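You operate a simulated robot arm through the tools that you are given. There is no shell and no other tool.

Carry out the task below with a simulated robot arm. There is one attempt and no reset: what you move stays moved.

JOB
Tape the middle paper's curled corner down, then set the converter on the paper and chock it.
Fine: use the chock that lies on the paper; the other chocks and strips stay.
Where things are to end (x, y in the base frame): round converter within 6 cm of [99, 16].
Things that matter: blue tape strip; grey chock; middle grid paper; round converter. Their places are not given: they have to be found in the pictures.

It is judged by the outcome, as a careful person would: the job done as asked, and still so three seconds after it is handed in. It fails if anything else is knocked over, pushed out of place, dropped, spilled or broken.

ROBOT AND FRAMES
A 6-joint arm with a two-finger gripper, fixed in place. Base frame: the origin is at the foot of the arm, x ahead of it, y to its left, z up; the work surface is at about z = 81.1. Units: cm, degrees, N and s.
Its first joint turns from -166.0 to 166.0 degrees. Payload 2.45 kg.
Tool frame: the origin (TCP) lies between the finger pads and is the grasp point; the fingertips stand 2 cm ahead of it; z points along the fingers, y is the line along which they close. The gripper opens to 14 cm. The gripper's body begins 16.8 cm behind the TCP.
Orientation is told as [roll, pitch, yaw] about the base's x, y, z axes, in that order, counted from this pose: with the fingers straight down and closing along the base's y, the tool's x points along the base's -x, its y along +y and its z along -z.

CONTROLS
- The arm moves only by the tool servo_tool. Its argument "commands" is text: rows parted by semicolons, each of 7 numbers parted by spaces: the turn, a rotation vector about the tool's x, y, z in degrees, then the shift along the tool's x, y, z in m, then the finger opening in m, from 0 to 0.14. In form: rx ry rz tx ty tz fingers; .... A call has 1 to 20 rows; each row is the pose to reach, as a shift and turn from the pose commanded when the call began, along the tool's axes at that moment. Each row takes 0.2 s and may step no farther than 5 cm and 8.6 degrees from the row before; otherwise, or with a gripper value out of range, the whole call is refused. A pose out of reach is approached as far as the arm can. The call stops where the force on the tool passes 40 N (or 10 N more than at its start, if that is more) or the arm is blocked; 0.2 s more then pass. Each finger travels about 4.5 cm/s and halts on what it meets, pressing with about 26 N; the grip force reading is that of the motor and also rises with nothing between the fingers. The clock runs only during rows and for 0.2 s after the last one: add rows that repeat a pose to give the fingers time. The reply holds the time, the measured pose of the TCP, the force on the tool along the base axes, the opening and the grip force, in the units named above and with some noise, with the torque about the TCP (base axes, N m) and any sound that the robot's microphone picked up, and new pictures: "views" is both (left out), scene, wrist or none.
- Cameras (640 x 400 px; columns grow to the right, rows downward): "scene" is fixed at [4.43, -65.1, 138.26]; the picture's right is [0.24, -0.97, 0.00], its down [-0.41, -0.10, -0.91] and it looks along [0.88, 0.22, -0.42] (base axes); focal length 291 px, centre (320, 200). "wrist" rides on the gripper at [7.8, 1.1, -20.9] in the tool frame; the picture's right is [-0.14, 0.99, 0.00], its down [-0.92, -0.13, -0.37] and it looks along [-0.36, -0.05, 0.93] (tool axes); focal length 280 px, centre (320, 200).
- measure_at(camera, pixels): for up to 12 pixels [column, row] of the newest picture of that camera ("zoom" is the newest enlarged one), the place [x, y, z] in the base frame of the surface seen there, good to about 0.2 cm, but the place of the scene camera against the robot may be out by one fixed shift of up to 1.2 cm in any direction. No time passes.
- close_up(camera, box): a new picture of the part [left, top, right, bottom] of that camera's present view, enlarged. No time passes.
- finish_job(): hands the job in; it is judged then, once.

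Leave the gripper open and the arm clear of the work at the hand-in unless told otherwise.

The tools are called after "Call:" as name(argument=value, ...) on one line, values as JSON. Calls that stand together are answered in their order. servo_tool: Moves the arm, as the interface text tells. Its arguments: {"type":"object","properties":{"commands":{"type":"string"},"views":{"type":"string","enum":["both","scene","wrist","none"]}},"required":["commands"]} The other tools are called the same way: measure_at (camera, pixels) gives the place of the surface under pixels of a picture; close_up (camera, box) takes an enlarged picture of a part of a camera's view; finish_job () hands the job in.

At the start:

```text
time_s: 0.0
eef_pos: [80.5, -26.82, 107.31]
orientation: [0.0, 0.0, 0.0]
wrist_force: [-0.7, -0.4, 0.2]
wrist_torque: [0.02, 0.01, -0.02]
opening: 14.01
finger_force: 0.1
```

scene: 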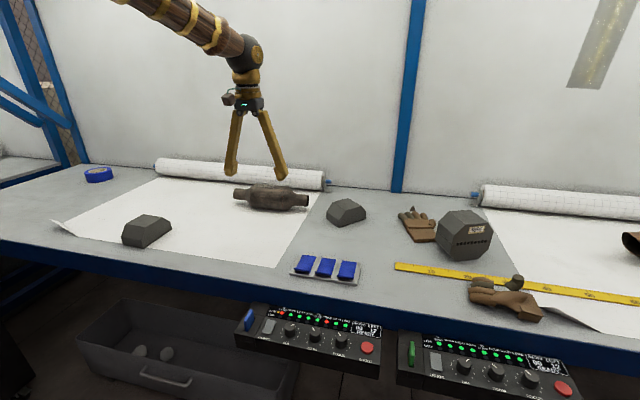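
wrist: 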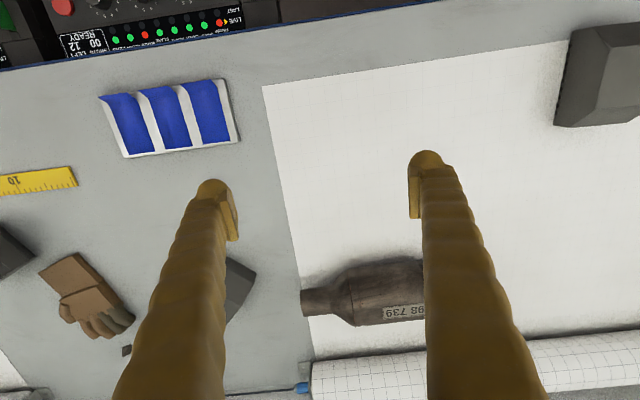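

I see a left paper with a curled corner near (60,228), a converter at (270,197), a chock at (147,230) on the paper, another chock at (346,211) off it, and blue strips on a card at (325,268). I'll enlarge several parts of the view and measure them before moving.

Call:
close_up(camera="scene", box=[30, 150, 350, 350])

Call:
close_up(camera="scene", box=[270, 235, 390, 310])

Call:
close_up(camera="wrist", box=[80, 60, 320, 210])

Call:
measure_at(camera="scene", pixels=[[54, 222], [72, 234], [62, 229], [147, 220], [147, 240], [240, 196], [270, 190], [304, 198], [274, 265], [307, 262], [327, 266], [347, 269]])

Call:
measure_at(camera="wrist", pixels=[[128, 125], [165, 118], [205, 110], [125, 155], [238, 140], [100, 97], [222, 80], [310, 300], [345, 290], [380, 285], [264, 88], [600, 70]])

```text
2.00 times, centred on (190, 250) of scene
```

zoom: 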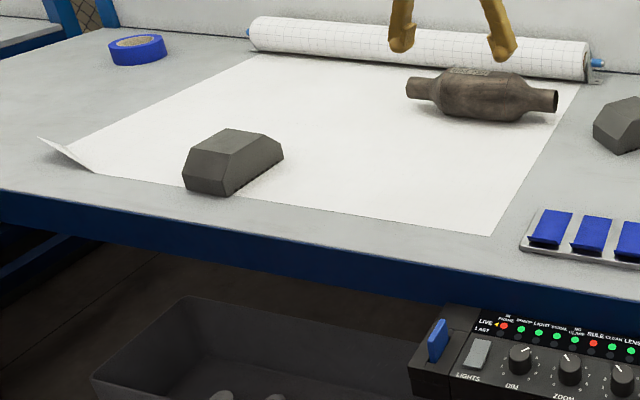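

```text
5.33 times, centred on (330, 272) of scene
```

zoom: 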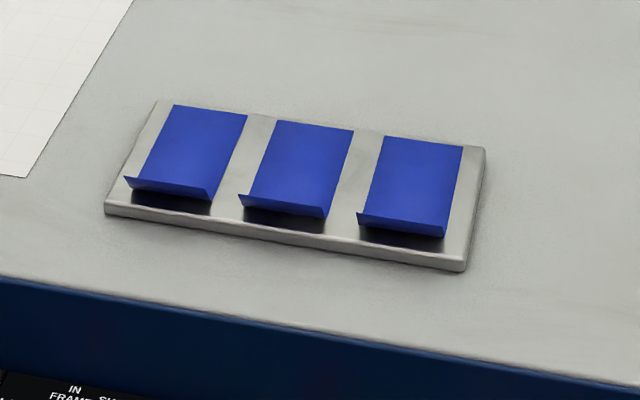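

```text
2.67 times, centred on (200, 135) of wrist
```

zoom: 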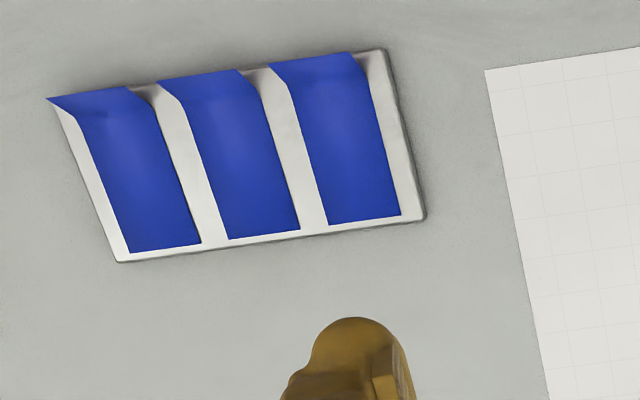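

```text
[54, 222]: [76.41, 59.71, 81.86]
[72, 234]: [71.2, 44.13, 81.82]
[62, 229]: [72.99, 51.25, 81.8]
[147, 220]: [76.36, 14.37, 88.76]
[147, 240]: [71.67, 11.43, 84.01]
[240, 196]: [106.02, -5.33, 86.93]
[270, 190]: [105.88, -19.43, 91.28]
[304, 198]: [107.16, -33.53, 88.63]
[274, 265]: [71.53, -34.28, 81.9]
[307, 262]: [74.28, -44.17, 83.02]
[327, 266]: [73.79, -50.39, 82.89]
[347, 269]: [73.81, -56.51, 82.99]
```

```text
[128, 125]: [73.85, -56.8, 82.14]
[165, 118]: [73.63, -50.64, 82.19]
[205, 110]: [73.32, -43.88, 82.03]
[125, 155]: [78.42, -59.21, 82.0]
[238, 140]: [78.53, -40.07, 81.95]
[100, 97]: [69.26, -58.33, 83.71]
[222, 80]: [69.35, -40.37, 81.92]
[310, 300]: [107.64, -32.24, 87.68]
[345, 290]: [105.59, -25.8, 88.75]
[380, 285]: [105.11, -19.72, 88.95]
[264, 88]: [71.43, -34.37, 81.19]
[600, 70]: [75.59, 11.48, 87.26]
```

The paper with the chock, the converter and the target (99,16) is the middle one, and its curl is at the front-left, near (76,59). I'll move at the present height toward y≈43 so the wrist camera can look at that corner and the chock.

Call:
servo_tool(commands="0 0 0 0.008 0.045 0 0.14; 0 0 0 0.016 0.09 0 0.14; 0 0 0 0.024 0.135 0 0.14; 0 0 0 0.032 0.18 0 0.14; 0 0 0 0.040 0.225 0 0.14; 0 0 0 0.048 0.27 0 0.14; 0 0 0 0.056 0.315 0 0.14; 0 0 0 0.064 0.36 0 0.14; 0 0 0 0.072 0.405 0 0.14; 0 0 0 0.080 0.45 0 0.14; 0 0 0 0.088 0.495 0 0.14; 0 0 0 0.096 0.54 0 0.14; 0 0 0 0.104 0.585 0 0.14; 0 0 0 0.112 0.63 0 0.14; 0 0 0 0.12 0.675 0 0.14; 0 0 0 0.12 0.70 0 0.14; 0 0 0 0.12 0.70 0 0.14")

```text
time_s: 3.6
eef_pos: [68.47, 43.27, 107.41]
orientation: [-0.1, 0.1, 0.0]
wrist_force: [-0.2, 1.2, -0.5]
wrist_torque: [-0.01, -0.03, 0.0]
opening: 14.03
finger_force: 0.0
```

scene: 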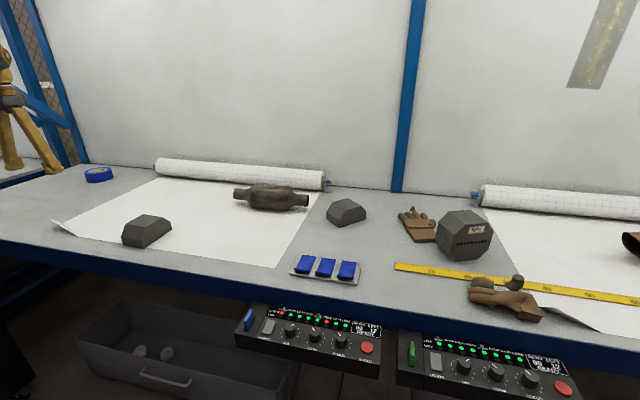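
wrist: 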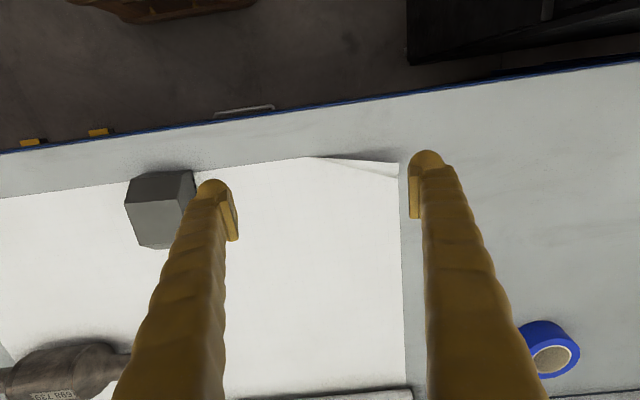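

The wrist view shows the curled corner around (310–400,157–178) and the chock at (160,208). I'll enlarge and measure.

Call:
close_up(camera="wrist", box=[280, 130, 440, 230])

Call:
measure_at(camera="wrist", pixels=[[300, 159], [312, 158], [350, 160], [392, 163], [396, 176], [398, 190], [400, 210], [405, 360], [360, 170], [160, 175], [155, 210], [145, 245]])

Call:
close_up(camera="scene", box=[40, 190, 200, 290])

```text
4.00 times, centred on (360, 180) of wrist
```

zoom: 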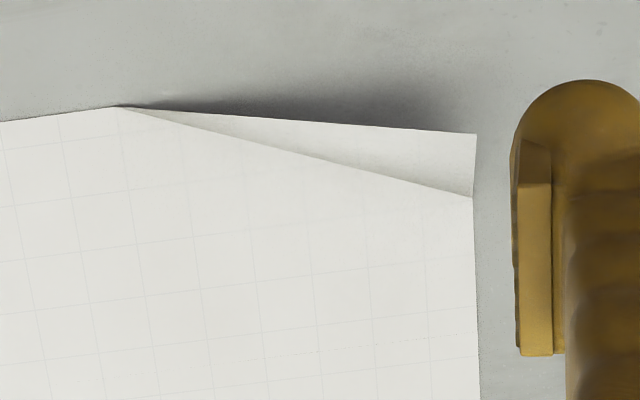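

```text
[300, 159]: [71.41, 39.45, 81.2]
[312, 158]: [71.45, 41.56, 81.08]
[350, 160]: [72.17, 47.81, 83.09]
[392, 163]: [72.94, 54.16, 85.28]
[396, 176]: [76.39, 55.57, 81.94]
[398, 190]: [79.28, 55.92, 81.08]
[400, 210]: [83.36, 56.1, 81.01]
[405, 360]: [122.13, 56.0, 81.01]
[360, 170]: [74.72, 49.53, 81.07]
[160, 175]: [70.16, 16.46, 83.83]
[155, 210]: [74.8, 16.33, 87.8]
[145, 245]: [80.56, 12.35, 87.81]
```

```text
4.00 times, centred on (120, 240) of scene
```

zoom: 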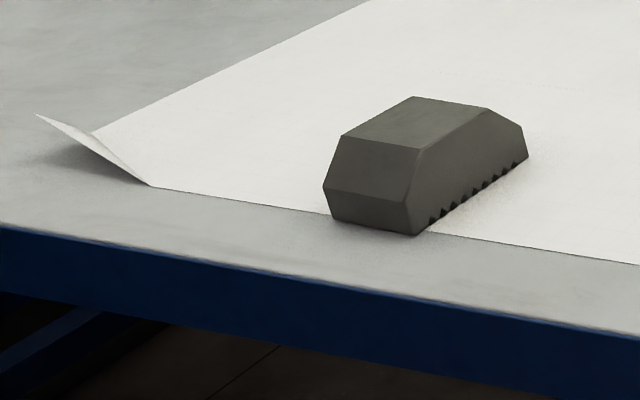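

The crease runs from about (71.4,41.5) to (77,55.8), and the raised tip is at (72.9,54.2,85.3). The flat corner would sit at about (71.4,56). Next I'll go above the strip card, turning the gripper by 90° so it closes along x, because the tabs lift at the strips' near ends.

Call:
servo_tool(commands="0 0 -4.5 -0.001 -0.044 0.0035 0.14; 0 0 -9 -0.002 -0.088 0.007 0.13; 0 0 -13.5 -0.003 -0.132 0.0105 0.12; 0 0 -18 -0.004 -0.176 0.014 0.11; 0 0 -22.5 -0.005 -0.22 0.0175 0.10; 0 0 -27 -0.006 -0.264 0.021 0.09; 0 0 -31.5 -0.007 -0.308 0.0245 0.08; 0 0 -36 -0.008 -0.352 0.028 0.07; 0 0 -40.5 -0.009 -0.396 0.0315 0.06; 0 0 -45 -0.01 -0.44 0.035 0.05; 0 0 -49.5 -0.011 -0.484 0.0385 0.05; 0 0 -54 -0.012 -0.528 0.042 0.05; 0 0 -58.5 -0.013 -0.572 0.0455 0.05; 0 0 -63 -0.014 -0.616 0.049 0.05; 0 0 -67.5 -0.015 -0.66 0.0525 0.05; 0 0 -72 -0.016 -0.704 0.056 0.05; 0 0 -76.5 -0.017 -0.748 0.0595 0.05; 0 0 -81 -0.018 -0.792 0.063 0.05; 0 0 -85.5 -0.019 -0.836 0.0665 0.05; 0 0 -90 -0.02 -0.88 0.07 0.05")

```text
time_s: 7.8
eef_pos: [70.55, -44.84, 100.5]
orientation: [0.0, -0.1, 90.1]
wrist_force: [1.3, -0.3, 0.1]
wrist_torque: [0.01, -0.07, 0.02]
opening: 4.98
finger_force: 0.1
```

scene: 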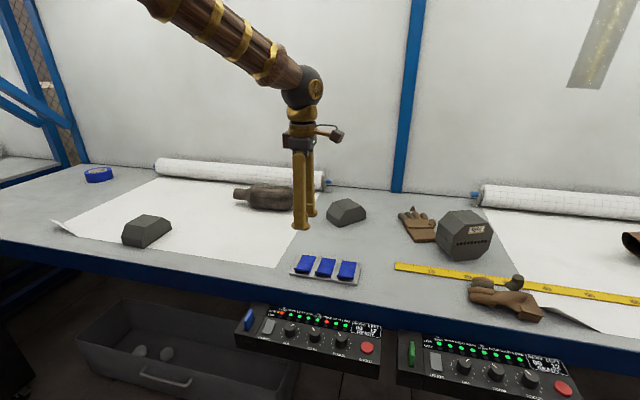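
wrist: 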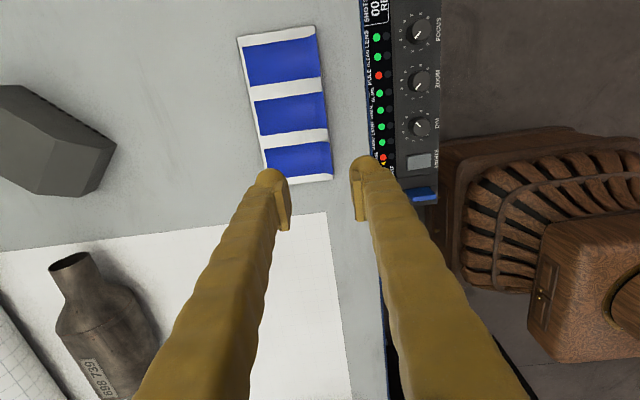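

The gripper is now above the card, turned 90°. I'll enlarge the strips and measure the tab shape of the nearest strip at (300,160).

Call:
close_up(camera="wrist", box=[216, 10, 376, 210])

Call:
measure_at(camera="wrist", pixels=[[330, 160], [326, 160], [322, 160], [318, 160], [312, 160], [305, 161], [290, 162], [270, 164], [328, 145], [331, 174], [262, 152], [337, 165]])

Call:
measure_at(camera="wrist", pixels=[[325, 112], [321, 112], [317, 112], [313, 112], [308, 113], [300, 114], [262, 120], [324, 95], [326, 127], [316, 27], [331, 180], [313, 60]])

```text
2.00 times, centred on (296, 110) of wrist
```

zoom: 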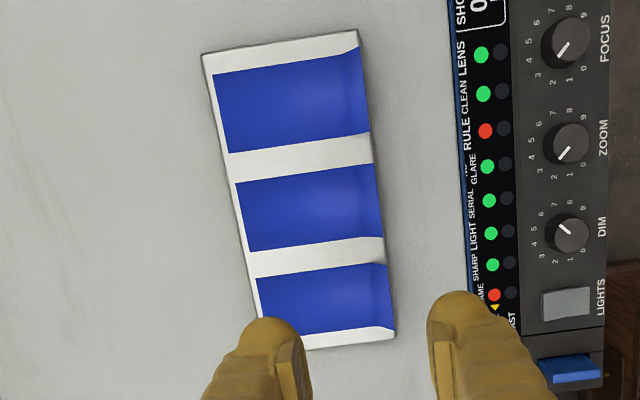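

```text
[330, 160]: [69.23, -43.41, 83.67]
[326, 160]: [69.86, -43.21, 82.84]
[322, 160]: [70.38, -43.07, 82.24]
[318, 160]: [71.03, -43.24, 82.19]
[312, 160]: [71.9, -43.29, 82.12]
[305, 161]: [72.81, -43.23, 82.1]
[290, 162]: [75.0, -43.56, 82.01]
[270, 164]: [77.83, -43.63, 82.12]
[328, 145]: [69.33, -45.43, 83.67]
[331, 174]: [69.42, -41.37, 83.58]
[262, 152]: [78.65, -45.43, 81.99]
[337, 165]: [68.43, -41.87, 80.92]
```

```text
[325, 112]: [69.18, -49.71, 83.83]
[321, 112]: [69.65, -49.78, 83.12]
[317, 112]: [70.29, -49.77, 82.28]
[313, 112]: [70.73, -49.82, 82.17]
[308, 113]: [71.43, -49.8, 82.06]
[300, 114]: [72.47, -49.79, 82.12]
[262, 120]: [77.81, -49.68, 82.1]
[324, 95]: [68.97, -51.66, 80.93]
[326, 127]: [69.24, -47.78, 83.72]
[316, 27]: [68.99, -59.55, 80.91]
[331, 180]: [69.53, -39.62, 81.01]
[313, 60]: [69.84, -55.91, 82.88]
```

The tab rises from its fold at (70.4, z 82.2) to its edge at (69.2, z 83.75), leaning about 50° toward −x. The strip is centred on y≈−43.4. I'll tilt the gripper 30° so the pads lie along the tab, and stop at a pre-approach pose 6 cm short of it.

Call:
servo_tool(commands="6 0 0 -0.003 0.010 0.022 0.04; 12 0 0 -0.006 0.020 0.044 0.03; 18 0 0 -0.009 0.030 0.065 0.02; 24 0 0 -0.012 0.040 0.086 0.018; 30 0 0 -0.0144 0.047 0.1067 0.018; 30 0 0 -0.0144 0.047 0.1067 0.018; 30 0 0 -0.0144 0.047 0.1067 0.018")

```text
time_s: 9.4
eef_pos: [66.5, -43.22, 91.13]
orientation: [-28.5, -0.1, 89.5]
wrist_force: [0.6, 0.8, 0.8]
wrist_torque: [-0.01, 0.0, 0.02]
opening: 1.82
finger_force: 0.0
out of reach, approached as far as the arm can: row 5, 6, 7
```

scene: 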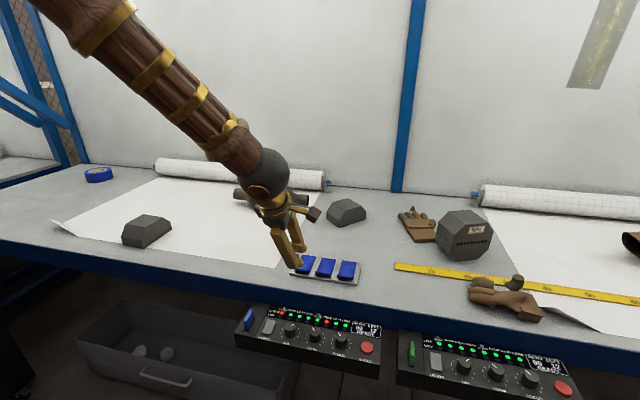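
wrist: 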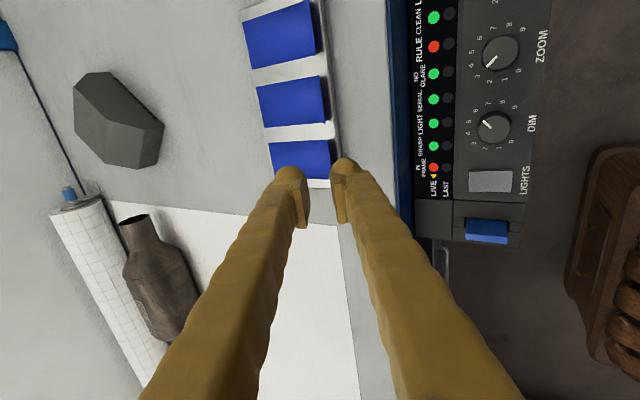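

The arm stopped at 28.5° because the full tilt is out of reach. I'll ease to about 22° and move a little nearer, then check the pose actually reached.

Call:
servo_tool(commands="-4 0 0 0 -0.004 0.011 0.018; -8 0 0 0 -0.0075 0.022 0.018; -8 0 0 0 -0.0075 0.022 0.018")

```text
time_s: 10.2
eef_pos: [68.21, -43.26, 89.52]
orientation: [-21.9, 0.0, 89.8]
wrist_force: [0.1, -0.3, 0.3]
wrist_torque: [0.03, 0.01, 0.02]
opening: 1.81
finger_force: 0.0
```

scene: 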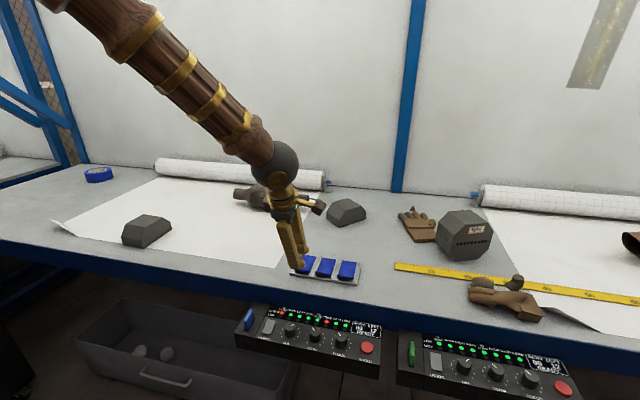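
wrist: 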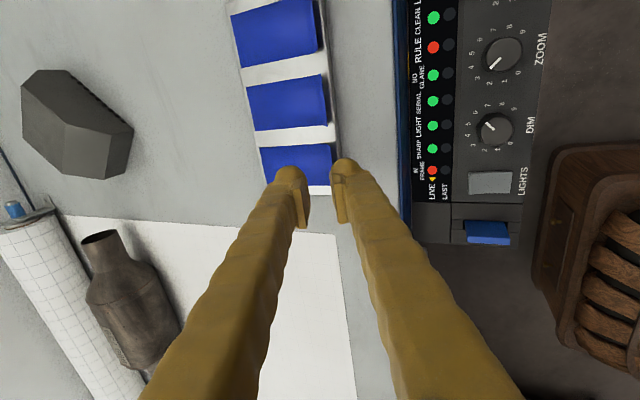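

The pose is good: tilt 21.9°, TCP (68.2,−43.3,89.5). I'll shift sideways 1 cm so the tab is in line with the gap, then go down along the finger axis, stopping 1.2 cm short for a look.

Call:
servo_tool(commands="0 0 0 0 0.010 0 0.018; 0 0 0 0.0014 0.010 0.015 0.018; 0 0 0 0.0014 0.010 0.027 0.018; 0 0 0 0.0014 0.010 0.037 0.018; 0 0 0 0.0014 0.010 0.037 0.018")

Call:
close_up(camera="scene", box=[260, 210, 388, 290])

Call:
close_up(camera="wrist", box=[240, 110, 400, 210])

```text
time_s: 11.4
eef_pos: [68.7, -43.33, 85.62]
orientation: [-22.0, 0.0, 90.0]
wrist_force: [-0.4, -0.3, -0.3]
wrist_torque: [0.0, -0.01, 0.03]
opening: 1.84
finger_force: 0.0
```

scene: 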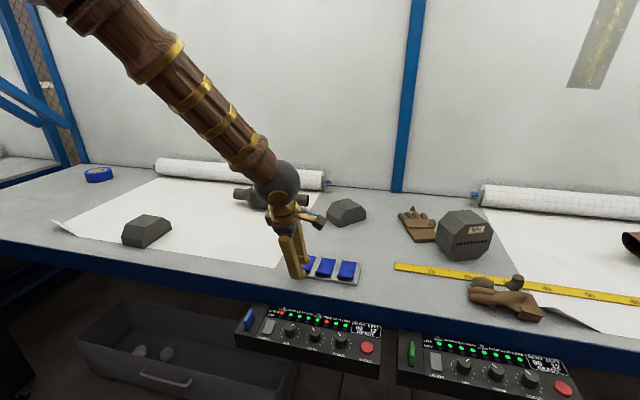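
wrist: 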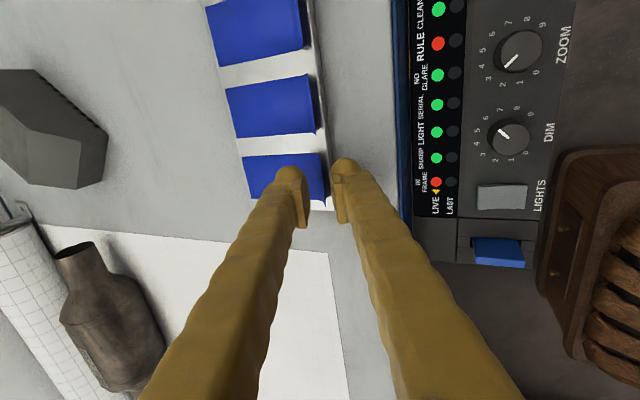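

```text
5.00 times, centred on (324, 250) of scene
```

zoom: 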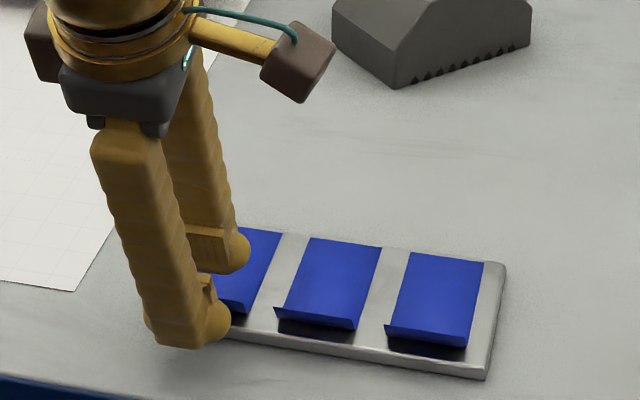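

```text
4.00 times, centred on (320, 160) of wrist
```

zoom: 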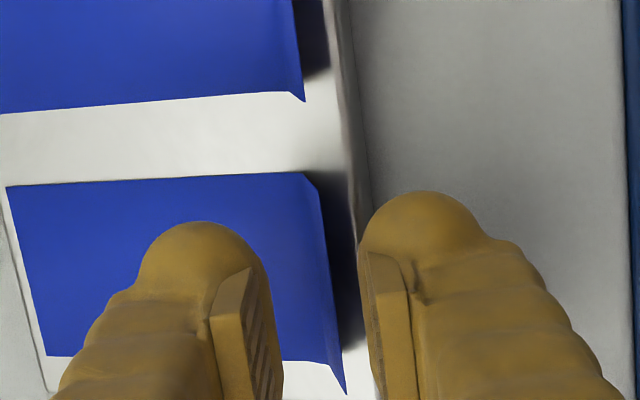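

The tab sits between the pads, as the wrist close-up shows. I'll go 1.25 cm deeper along the fingers and close.

Call:
servo_tool(commands="0 0 0 0 0 0.007 0.018; 0 0 0 0 0 0.0125 0.018; 0 0 0 0 0 0.0125 0.010; 0 0 0 0 0 0.0125 0.0; 0 0 0 0 0 0.0125 0.0; 0 0 0 0 0 0.0125 0.0")

Call:
close_up(camera="wrist", box=[240, 110, 400, 210])

Call:
close_up(camera="scene", box=[260, 210, 388, 290])

```text
time_s: 12.8
eef_pos: [69.22, -43.25, 84.55]
orientation: [-22.0, 0.0, 90.0]
wrist_force: [-2.3, -1.3, 9.5]
wrist_torque: [-0.02, 0.04, -0.01]
opening: 0.6
finger_force: 11.7
```

scene: 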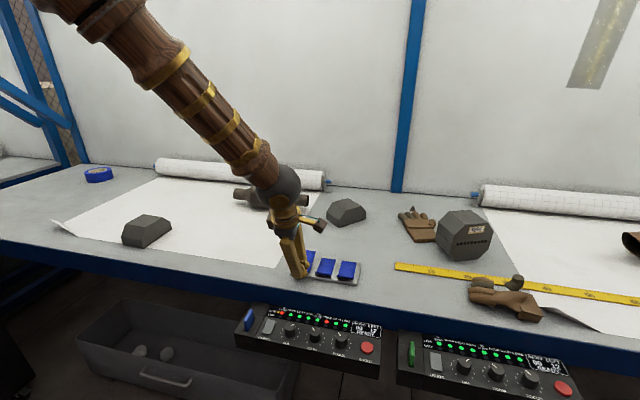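
wrist: 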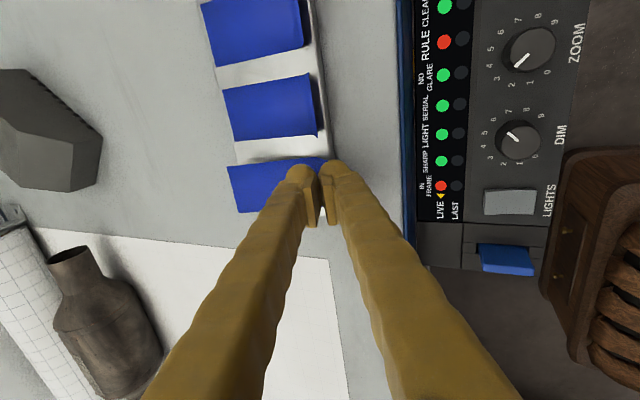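

```text
4.00 times, centred on (320, 160) of wrist
```

zoom: 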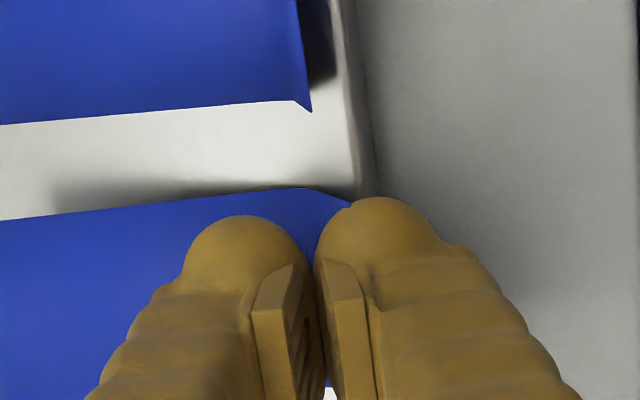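

```text
5.00 times, centred on (324, 250) of scene
```

zoom: 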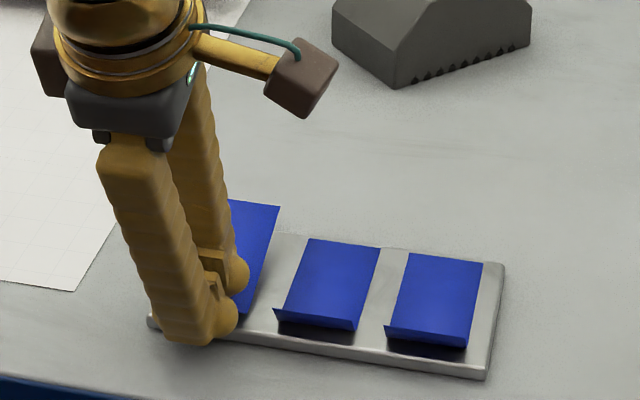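

The strip's far end has come up, so it is loose from the card, and the opening reads 0.6. I'll check the strip's tilt and give the fingers a moment more.

Call:
servo_tool(commands="0 0 0 0 0 0 0; 0 0 0 0 0 0 0; 0 0 0 0 0 0 0")

Call:
measure_at(camera="wrist", pixels=[[240, 172], [240, 200], [260, 175], [280, 170], [300, 162], [312, 162], [322, 162], [250, 190]])

Call:
close_up(camera="scene", box=[280, 240, 344, 280])

```text
time_s: 13.6
eef_pos: [69.24, -43.3, 84.51]
orientation: [-22.1, 0.0, 90.0]
wrist_force: [-3.0, 0.4, 7.5]
wrist_torque: [0.01, 0.08, -0.03]
opening: 0.59
finger_force: 11.6
```

scene: 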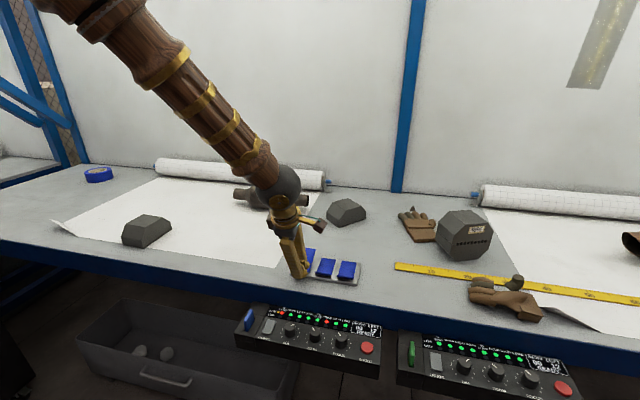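
wrist: 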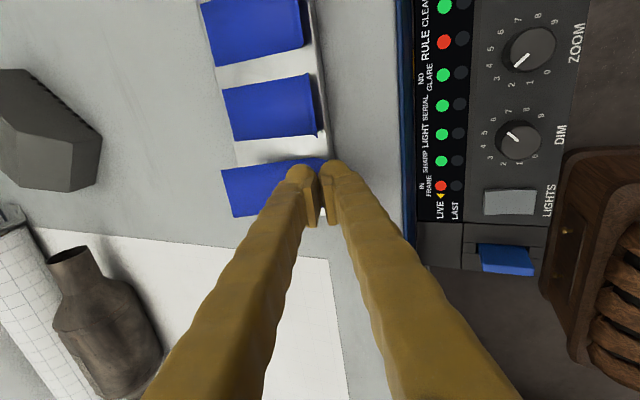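

```text
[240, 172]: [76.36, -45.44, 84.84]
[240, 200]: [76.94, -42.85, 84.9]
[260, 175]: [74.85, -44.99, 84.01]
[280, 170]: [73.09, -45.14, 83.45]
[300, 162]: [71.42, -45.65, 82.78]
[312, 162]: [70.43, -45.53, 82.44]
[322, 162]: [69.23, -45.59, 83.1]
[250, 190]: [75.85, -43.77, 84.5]
```

```text
10.00 times, centred on (312, 260) of scene
```

zoom: 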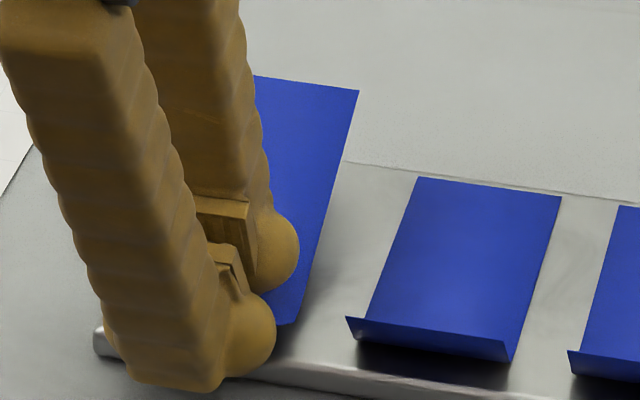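

The strip is tilted up about 21°, pinched near the fold between the fingertips. I'll lift just 0.6 cm to see whether the grip holds; a slip at this height does no harm.

Call:
servo_tool(commands="0 0 0 0 -0.0011 -0.0028 0; 0 0 0 0 -0.0022 -0.0056 0; 0 0 0 0 -0.0022 -0.0056 0")

Call:
measure_at(camera="wrist", pixels=[[240, 172], [240, 200], [260, 175], [280, 170], [300, 162], [312, 162], [322, 162], [250, 190]])

Call:
close_up(camera="scene", box=[280, 240, 344, 280])

Call:
close_up(camera="wrist", box=[200, 110, 360, 210])

```text
time_s: 14.4
eef_pos: [69.27, -43.37, 85.04]
orientation: [-22.0, 0.0, 89.9]
wrist_force: [-0.1, -0.7, -0.1]
wrist_torque: [0.0, -0.02, 0.0]
opening: 0.6
finger_force: 12.1
```

scene: 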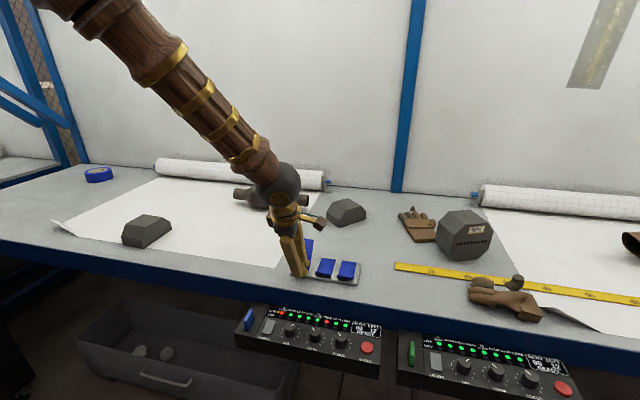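
wrist: 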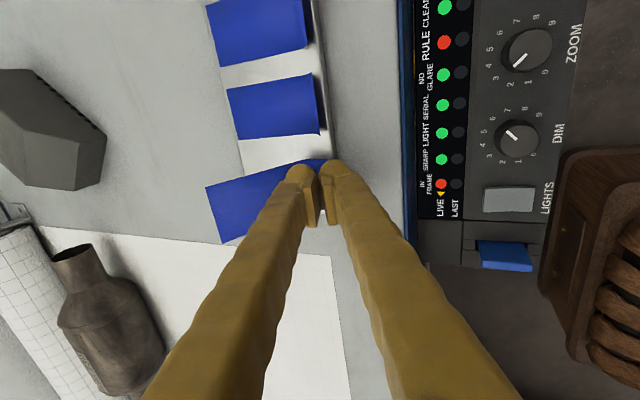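

```text
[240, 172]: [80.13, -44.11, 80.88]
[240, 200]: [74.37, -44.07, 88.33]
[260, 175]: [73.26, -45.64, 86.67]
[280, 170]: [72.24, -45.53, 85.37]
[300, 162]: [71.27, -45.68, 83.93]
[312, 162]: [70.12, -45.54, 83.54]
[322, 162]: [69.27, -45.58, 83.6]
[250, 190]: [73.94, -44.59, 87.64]
```

```text
10.00 times, centred on (312, 260) of scene
```

zoom: 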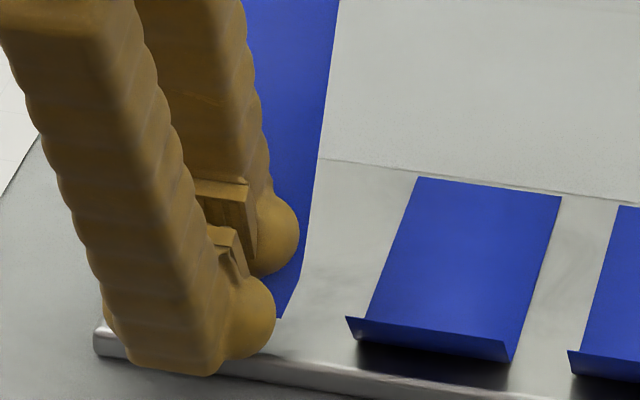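

```text
4.00 times, centred on (280, 160) of wrist
```

zoom: 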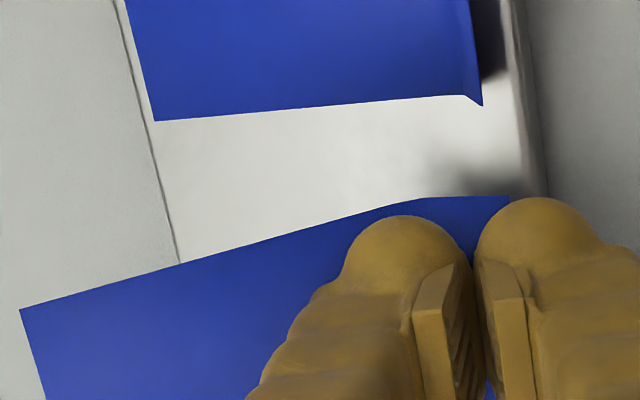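

The strip came up with the fingers and now stands at about 45°, with the tab nearly level. I need to know whether this is a firm hold or still slipping, so I'll lift another 0.7 cm and compare.

Call:
servo_tool(commands="0 0 0 0 -0.0013 -0.0033 0; 0 0 0 0 -0.0026 -0.0065 0; 0 0 0 0 -0.0026 -0.0065 0; 0 0 0 0 -0.0026 -0.0065 0")

Call:
measure_at(camera="wrist", pixels=[[230, 200], [240, 200], [260, 175], [280, 170], [300, 162], [304, 161], [312, 161], [322, 161], [326, 161]])

Call:
close_up(camera="scene", box=[272, 230, 352, 280])

Call:
close_up(camera="wrist", box=[200, 110, 360, 210])

```text
time_s: 15.4
eef_pos: [69.15, -43.36, 85.79]
orientation: [-22.0, 0.0, 90.1]
wrist_force: [-0.4, 0.7, 0.3]
wrist_torque: [0.03, 0.01, 0.01]
opening: 0.59
finger_force: 11.9
```

scene: 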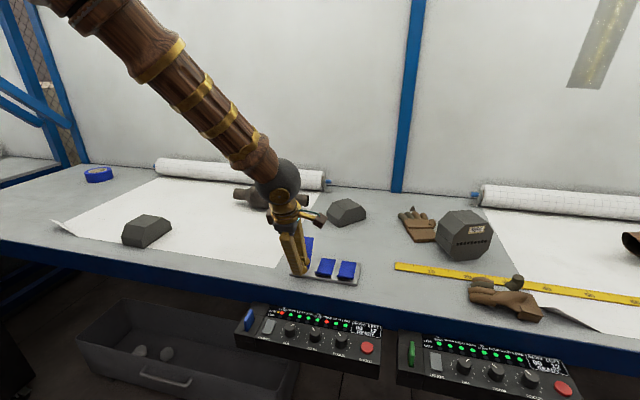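
wrist: 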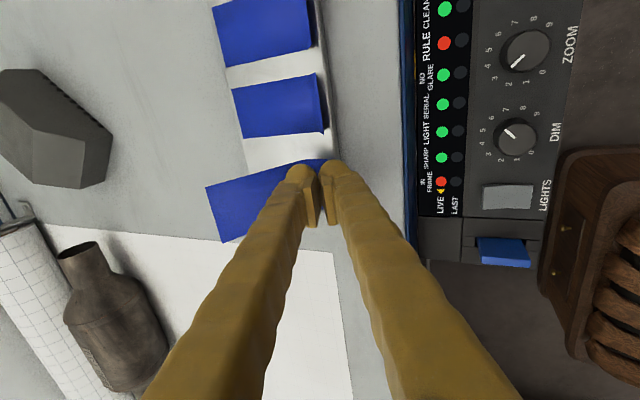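

```text
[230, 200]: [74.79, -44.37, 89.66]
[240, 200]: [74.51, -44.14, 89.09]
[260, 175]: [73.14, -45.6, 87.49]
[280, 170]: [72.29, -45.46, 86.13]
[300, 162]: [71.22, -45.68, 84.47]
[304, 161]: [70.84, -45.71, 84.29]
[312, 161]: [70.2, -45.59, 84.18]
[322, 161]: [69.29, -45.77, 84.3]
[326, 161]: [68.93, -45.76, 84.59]
```

```text
8.00 times, centred on (312, 255) of scene
```

zoom: 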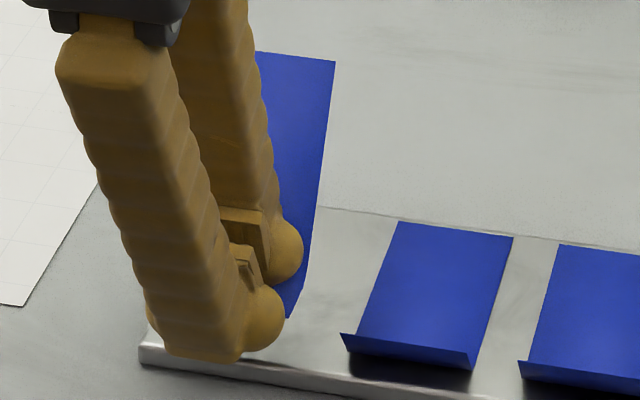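

```text
4.00 times, centred on (280, 160) of wrist
```

zoom: 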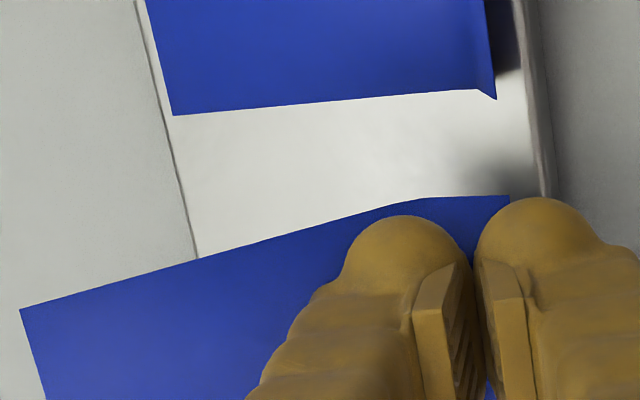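

The hold is steady: the strip kept the same pose relative to the fingers over the last lift, about 54° up with the +x finger in the crook. I'll lift 12 cm and bring the tool upright, keeping the fingers closed.

Call:
servo_tool(commands="-2 0 0 0 -0.006 -0.014 0; -6 0 0 0 -0.015 -0.037 0; -11 0 0 0 -0.025 -0.062 0; -16 0 0 0 -0.035 -0.087 0; -22 0 0 0 -0.045 -0.111 0; -22 0 0 0 -0.045 -0.111 0")

Call:
close_up(camera="scene", box=[256, 190, 384, 270])

Call:
close_up(camera="wrist", box=[200, 110, 360, 210])

```text
time_s: 16.8
eef_pos: [69.14, -43.4, 97.88]
orientation: [0.1, 0.0, 90.0]
wrist_force: [0.0, 0.2, 0.7]
wrist_torque: [0.0, 0.02, -0.01]
opening: 0.59
finger_force: 12.1
```

scene: 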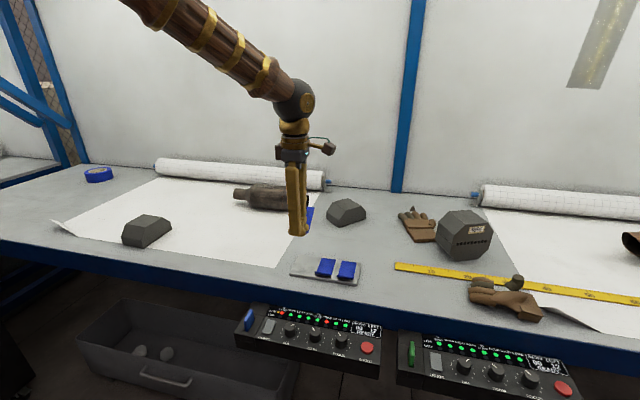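
wrist: 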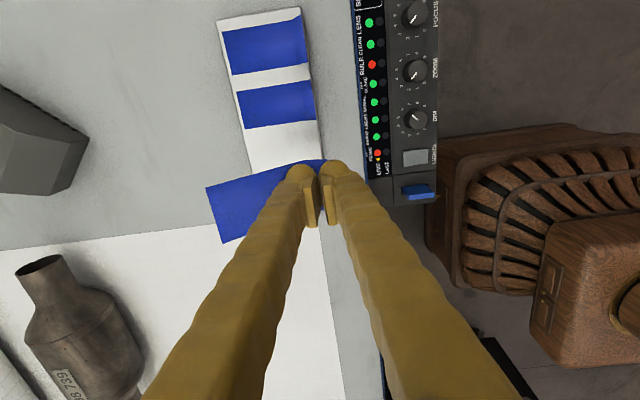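

```text
5.00 times, centred on (320, 230) of scene
```

zoom: 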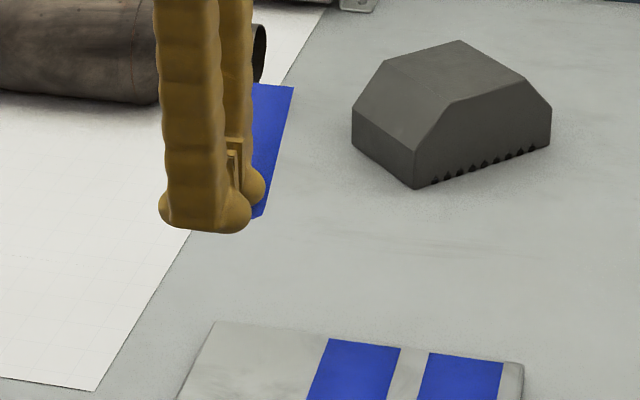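

```text
4.00 times, centred on (280, 160) of wrist
```

zoom: 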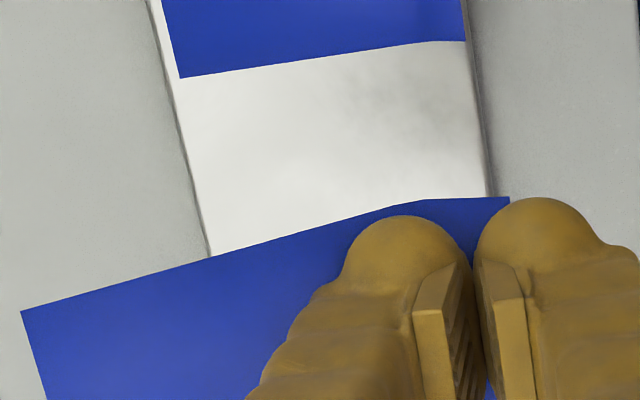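

The strip is held rigidly in the same pose. Next I'll carry it across to the curled corner at about y≈55, turning the gripper 52° on the way so the strip points into the paper along the corner's diagonal.

Call:
servo_tool(commands="0 0 2.6 -0.049 0 0 0; 0 0 5.2 -0.098 0 0 0; 0 0 7.8 -0.147 0 0 0; 0 0 10.4 -0.196 0 0 0; 0 0 13 -0.245 0 0 0; 0 0 15.6 -0.294 0 0 0; 0 0 18.2 -0.343 0 0 0; 0 0 20.8 -0.392 0 0 0; 0 0 23.4 -0.441 0 0 0; 0 0 26 -0.49 0 0 0; 0 0 28.6 -0.539 0 0 0; 0 0 31.2 -0.588 0 0 0; 0 0 33.8 -0.637 0 0 0; 0 0 36.4 -0.686 0 0 0; 0 0 39 -0.735 0 0 0; 0 0 41.6 -0.784 0 0 0; 0 0 44.2 -0.833 0 0 0; 0 0 46.8 -0.882 0 0 0; 0 0 49.4 -0.931 0 0 0; 0 0 52 -0.98 0 0 0")

Call:
close_up(camera="wrist", box=[160, 60, 480, 260])

```text
time_s: 21.0
eef_pos: [69.29, 54.41, 97.68]
orientation: [-0.1, 0.0, 37.9]
wrist_force: [-0.4, 1.0, -0.1]
wrist_torque: [0.0, 0.04, -0.01]
opening: 0.57
finger_force: 12.0
```

scene: 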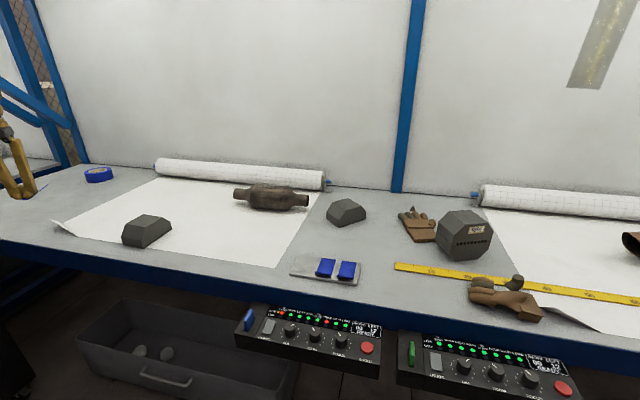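
wrist: 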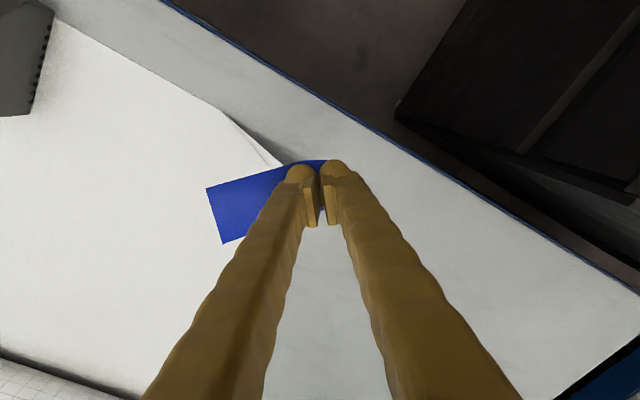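

```text
2.00 times, centred on (320, 160) of wrist
```

zoom: 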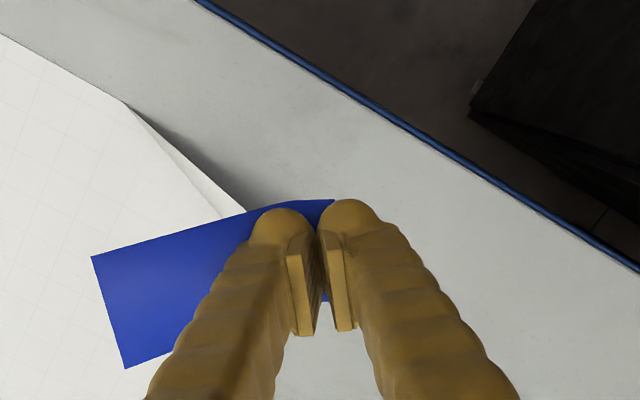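

The strip is now over the corner. While still about 10 cm up, I'll tilt the tool 32° the other way to bring the strip level, and shift slightly outward.

Call:
servo_tool(commands="-6 0 0 -0.005 0.004 0.01 0; -12 0 0 -0.010 0.008 0.02 0; -18 0 0 -0.015 0.012 0.03 0; -24 0 0 -0.02 0.017 0.035 0; -30 0 0 -0.0264 0.0225 0.04 0; -32 0 0 -0.0264 0.0225 0.04 0; -32 0 0 -0.0264 0.0225 0.04 0")

Call:
close_up(camera="wrist", box=[160, 60, 480, 260])

Call:
measure_at(camera="wrist", pixels=[[210, 192], [215, 225], [230, 240], [240, 195], [260, 180], [280, 170], [300, 162], [312, 161], [322, 161], [326, 161]])

```text
time_s: 22.6
eef_pos: [70.13, 57.9, 93.85]
orientation: [32.1, 0.0, 37.9]
wrist_force: [0.3, 0.1, 0.0]
wrist_torque: [0.03, -0.03, 0.0]
opening: 0.6
finger_force: 12.4
```

scene: 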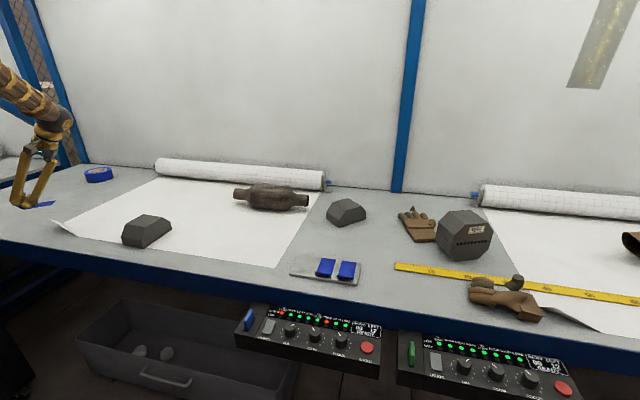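
wrist: 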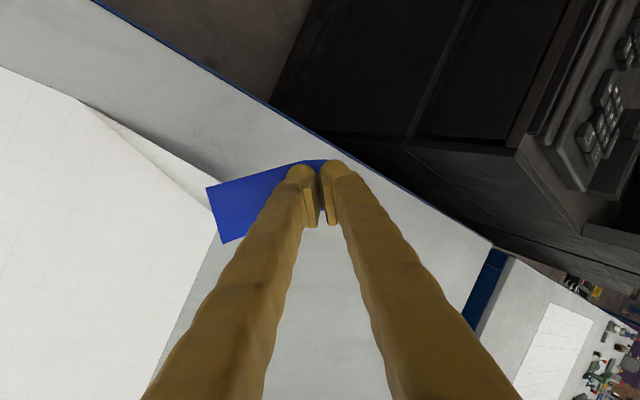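

```text
2.00 times, centred on (320, 160) of wrist
```

zoom: 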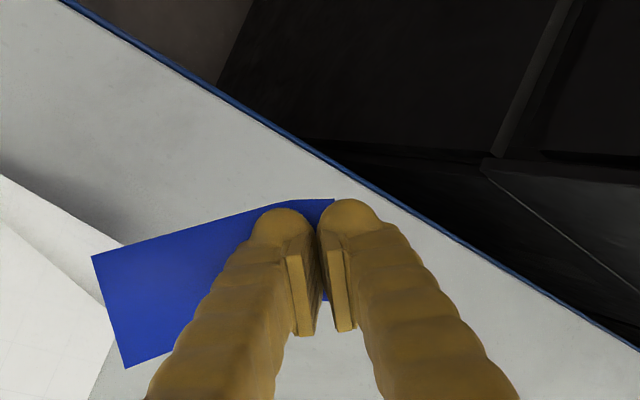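

```text
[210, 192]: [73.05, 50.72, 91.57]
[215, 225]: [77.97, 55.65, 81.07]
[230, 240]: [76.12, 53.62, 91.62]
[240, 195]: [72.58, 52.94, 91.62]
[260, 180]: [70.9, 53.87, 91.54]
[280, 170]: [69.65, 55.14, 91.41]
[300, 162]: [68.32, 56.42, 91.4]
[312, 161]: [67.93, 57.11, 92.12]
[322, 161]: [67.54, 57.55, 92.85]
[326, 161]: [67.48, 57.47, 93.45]
```

The strip is level at z≈91.5, with its centre over about (72.4,54.9), right by the corner. I'll lower it straight down 9 cm, which starts pressing the curl, and then look.

Call:
servo_tool(commands="0 0 0 0 -0.0106 0.017 0; 0 0 0 0 -0.0212 0.0339 0; 0 0 0 0 -0.0292 0.0466 0; 0 0 0 0 -0.0345 0.0551 0; 0 0 0 0 -0.0398 0.0636 0; 0 0 0 0 -0.0440 0.0704 0; 0 0 0 0 -0.0477 0.0763 0; 0 0 0 0 -0.0477 0.0763 0")

Call:
close_up(camera="wrist", box=[160, 60, 480, 260])

Call:
close_up(camera="scene", box=[0, 150, 128, 260])

Call:
measure_at(camera="wrist", pixels=[[210, 192], [230, 240], [240, 195], [260, 180], [280, 170], [300, 162], [312, 161], [322, 161]])

```text
time_s: 24.4
eef_pos: [70.02, 58.09, 84.88]
orientation: [32.0, 0.0, 38.0]
wrist_force: [0.6, -0.4, -0.2]
wrist_torque: [0.0, -0.01, 0.0]
opening: 0.58
finger_force: 11.5
```

scene: 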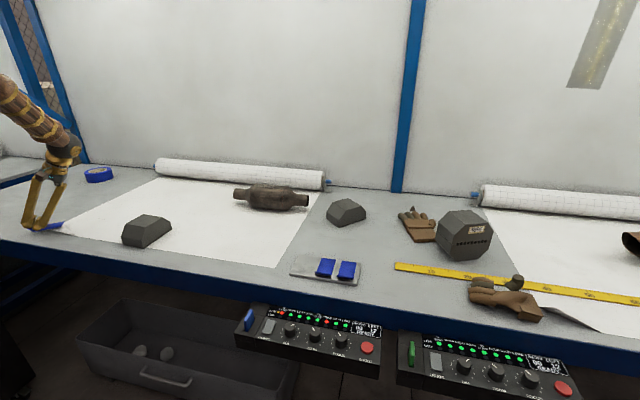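
wrist: 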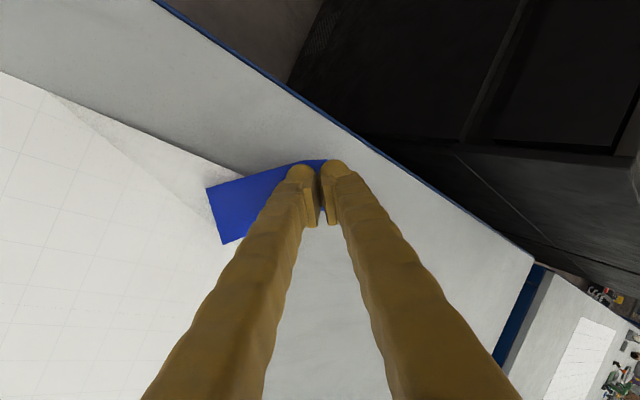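

```text
2.00 times, centred on (320, 160) of wrist
```

zoom: 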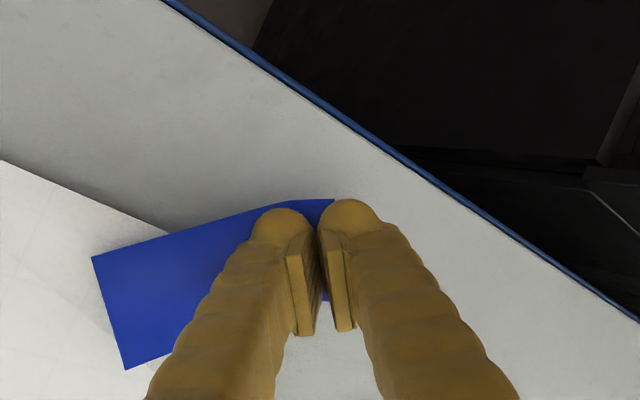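

```text
3.64 times, centred on (64, 205) of scene
```

zoom: 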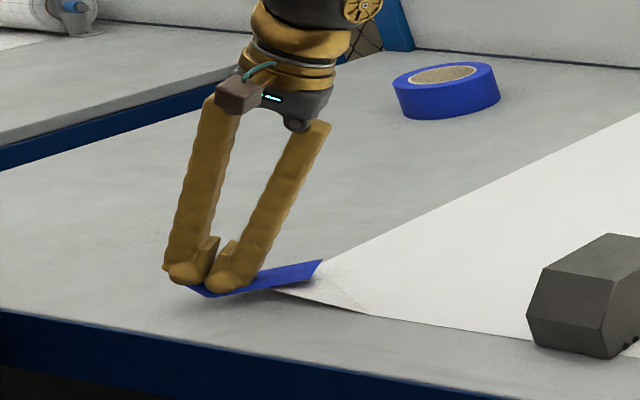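

```text
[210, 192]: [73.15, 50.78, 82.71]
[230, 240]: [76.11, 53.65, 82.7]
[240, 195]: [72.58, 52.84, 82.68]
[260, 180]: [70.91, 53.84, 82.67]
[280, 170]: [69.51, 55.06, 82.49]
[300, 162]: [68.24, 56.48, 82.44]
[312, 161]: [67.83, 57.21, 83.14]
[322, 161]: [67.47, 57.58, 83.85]
```

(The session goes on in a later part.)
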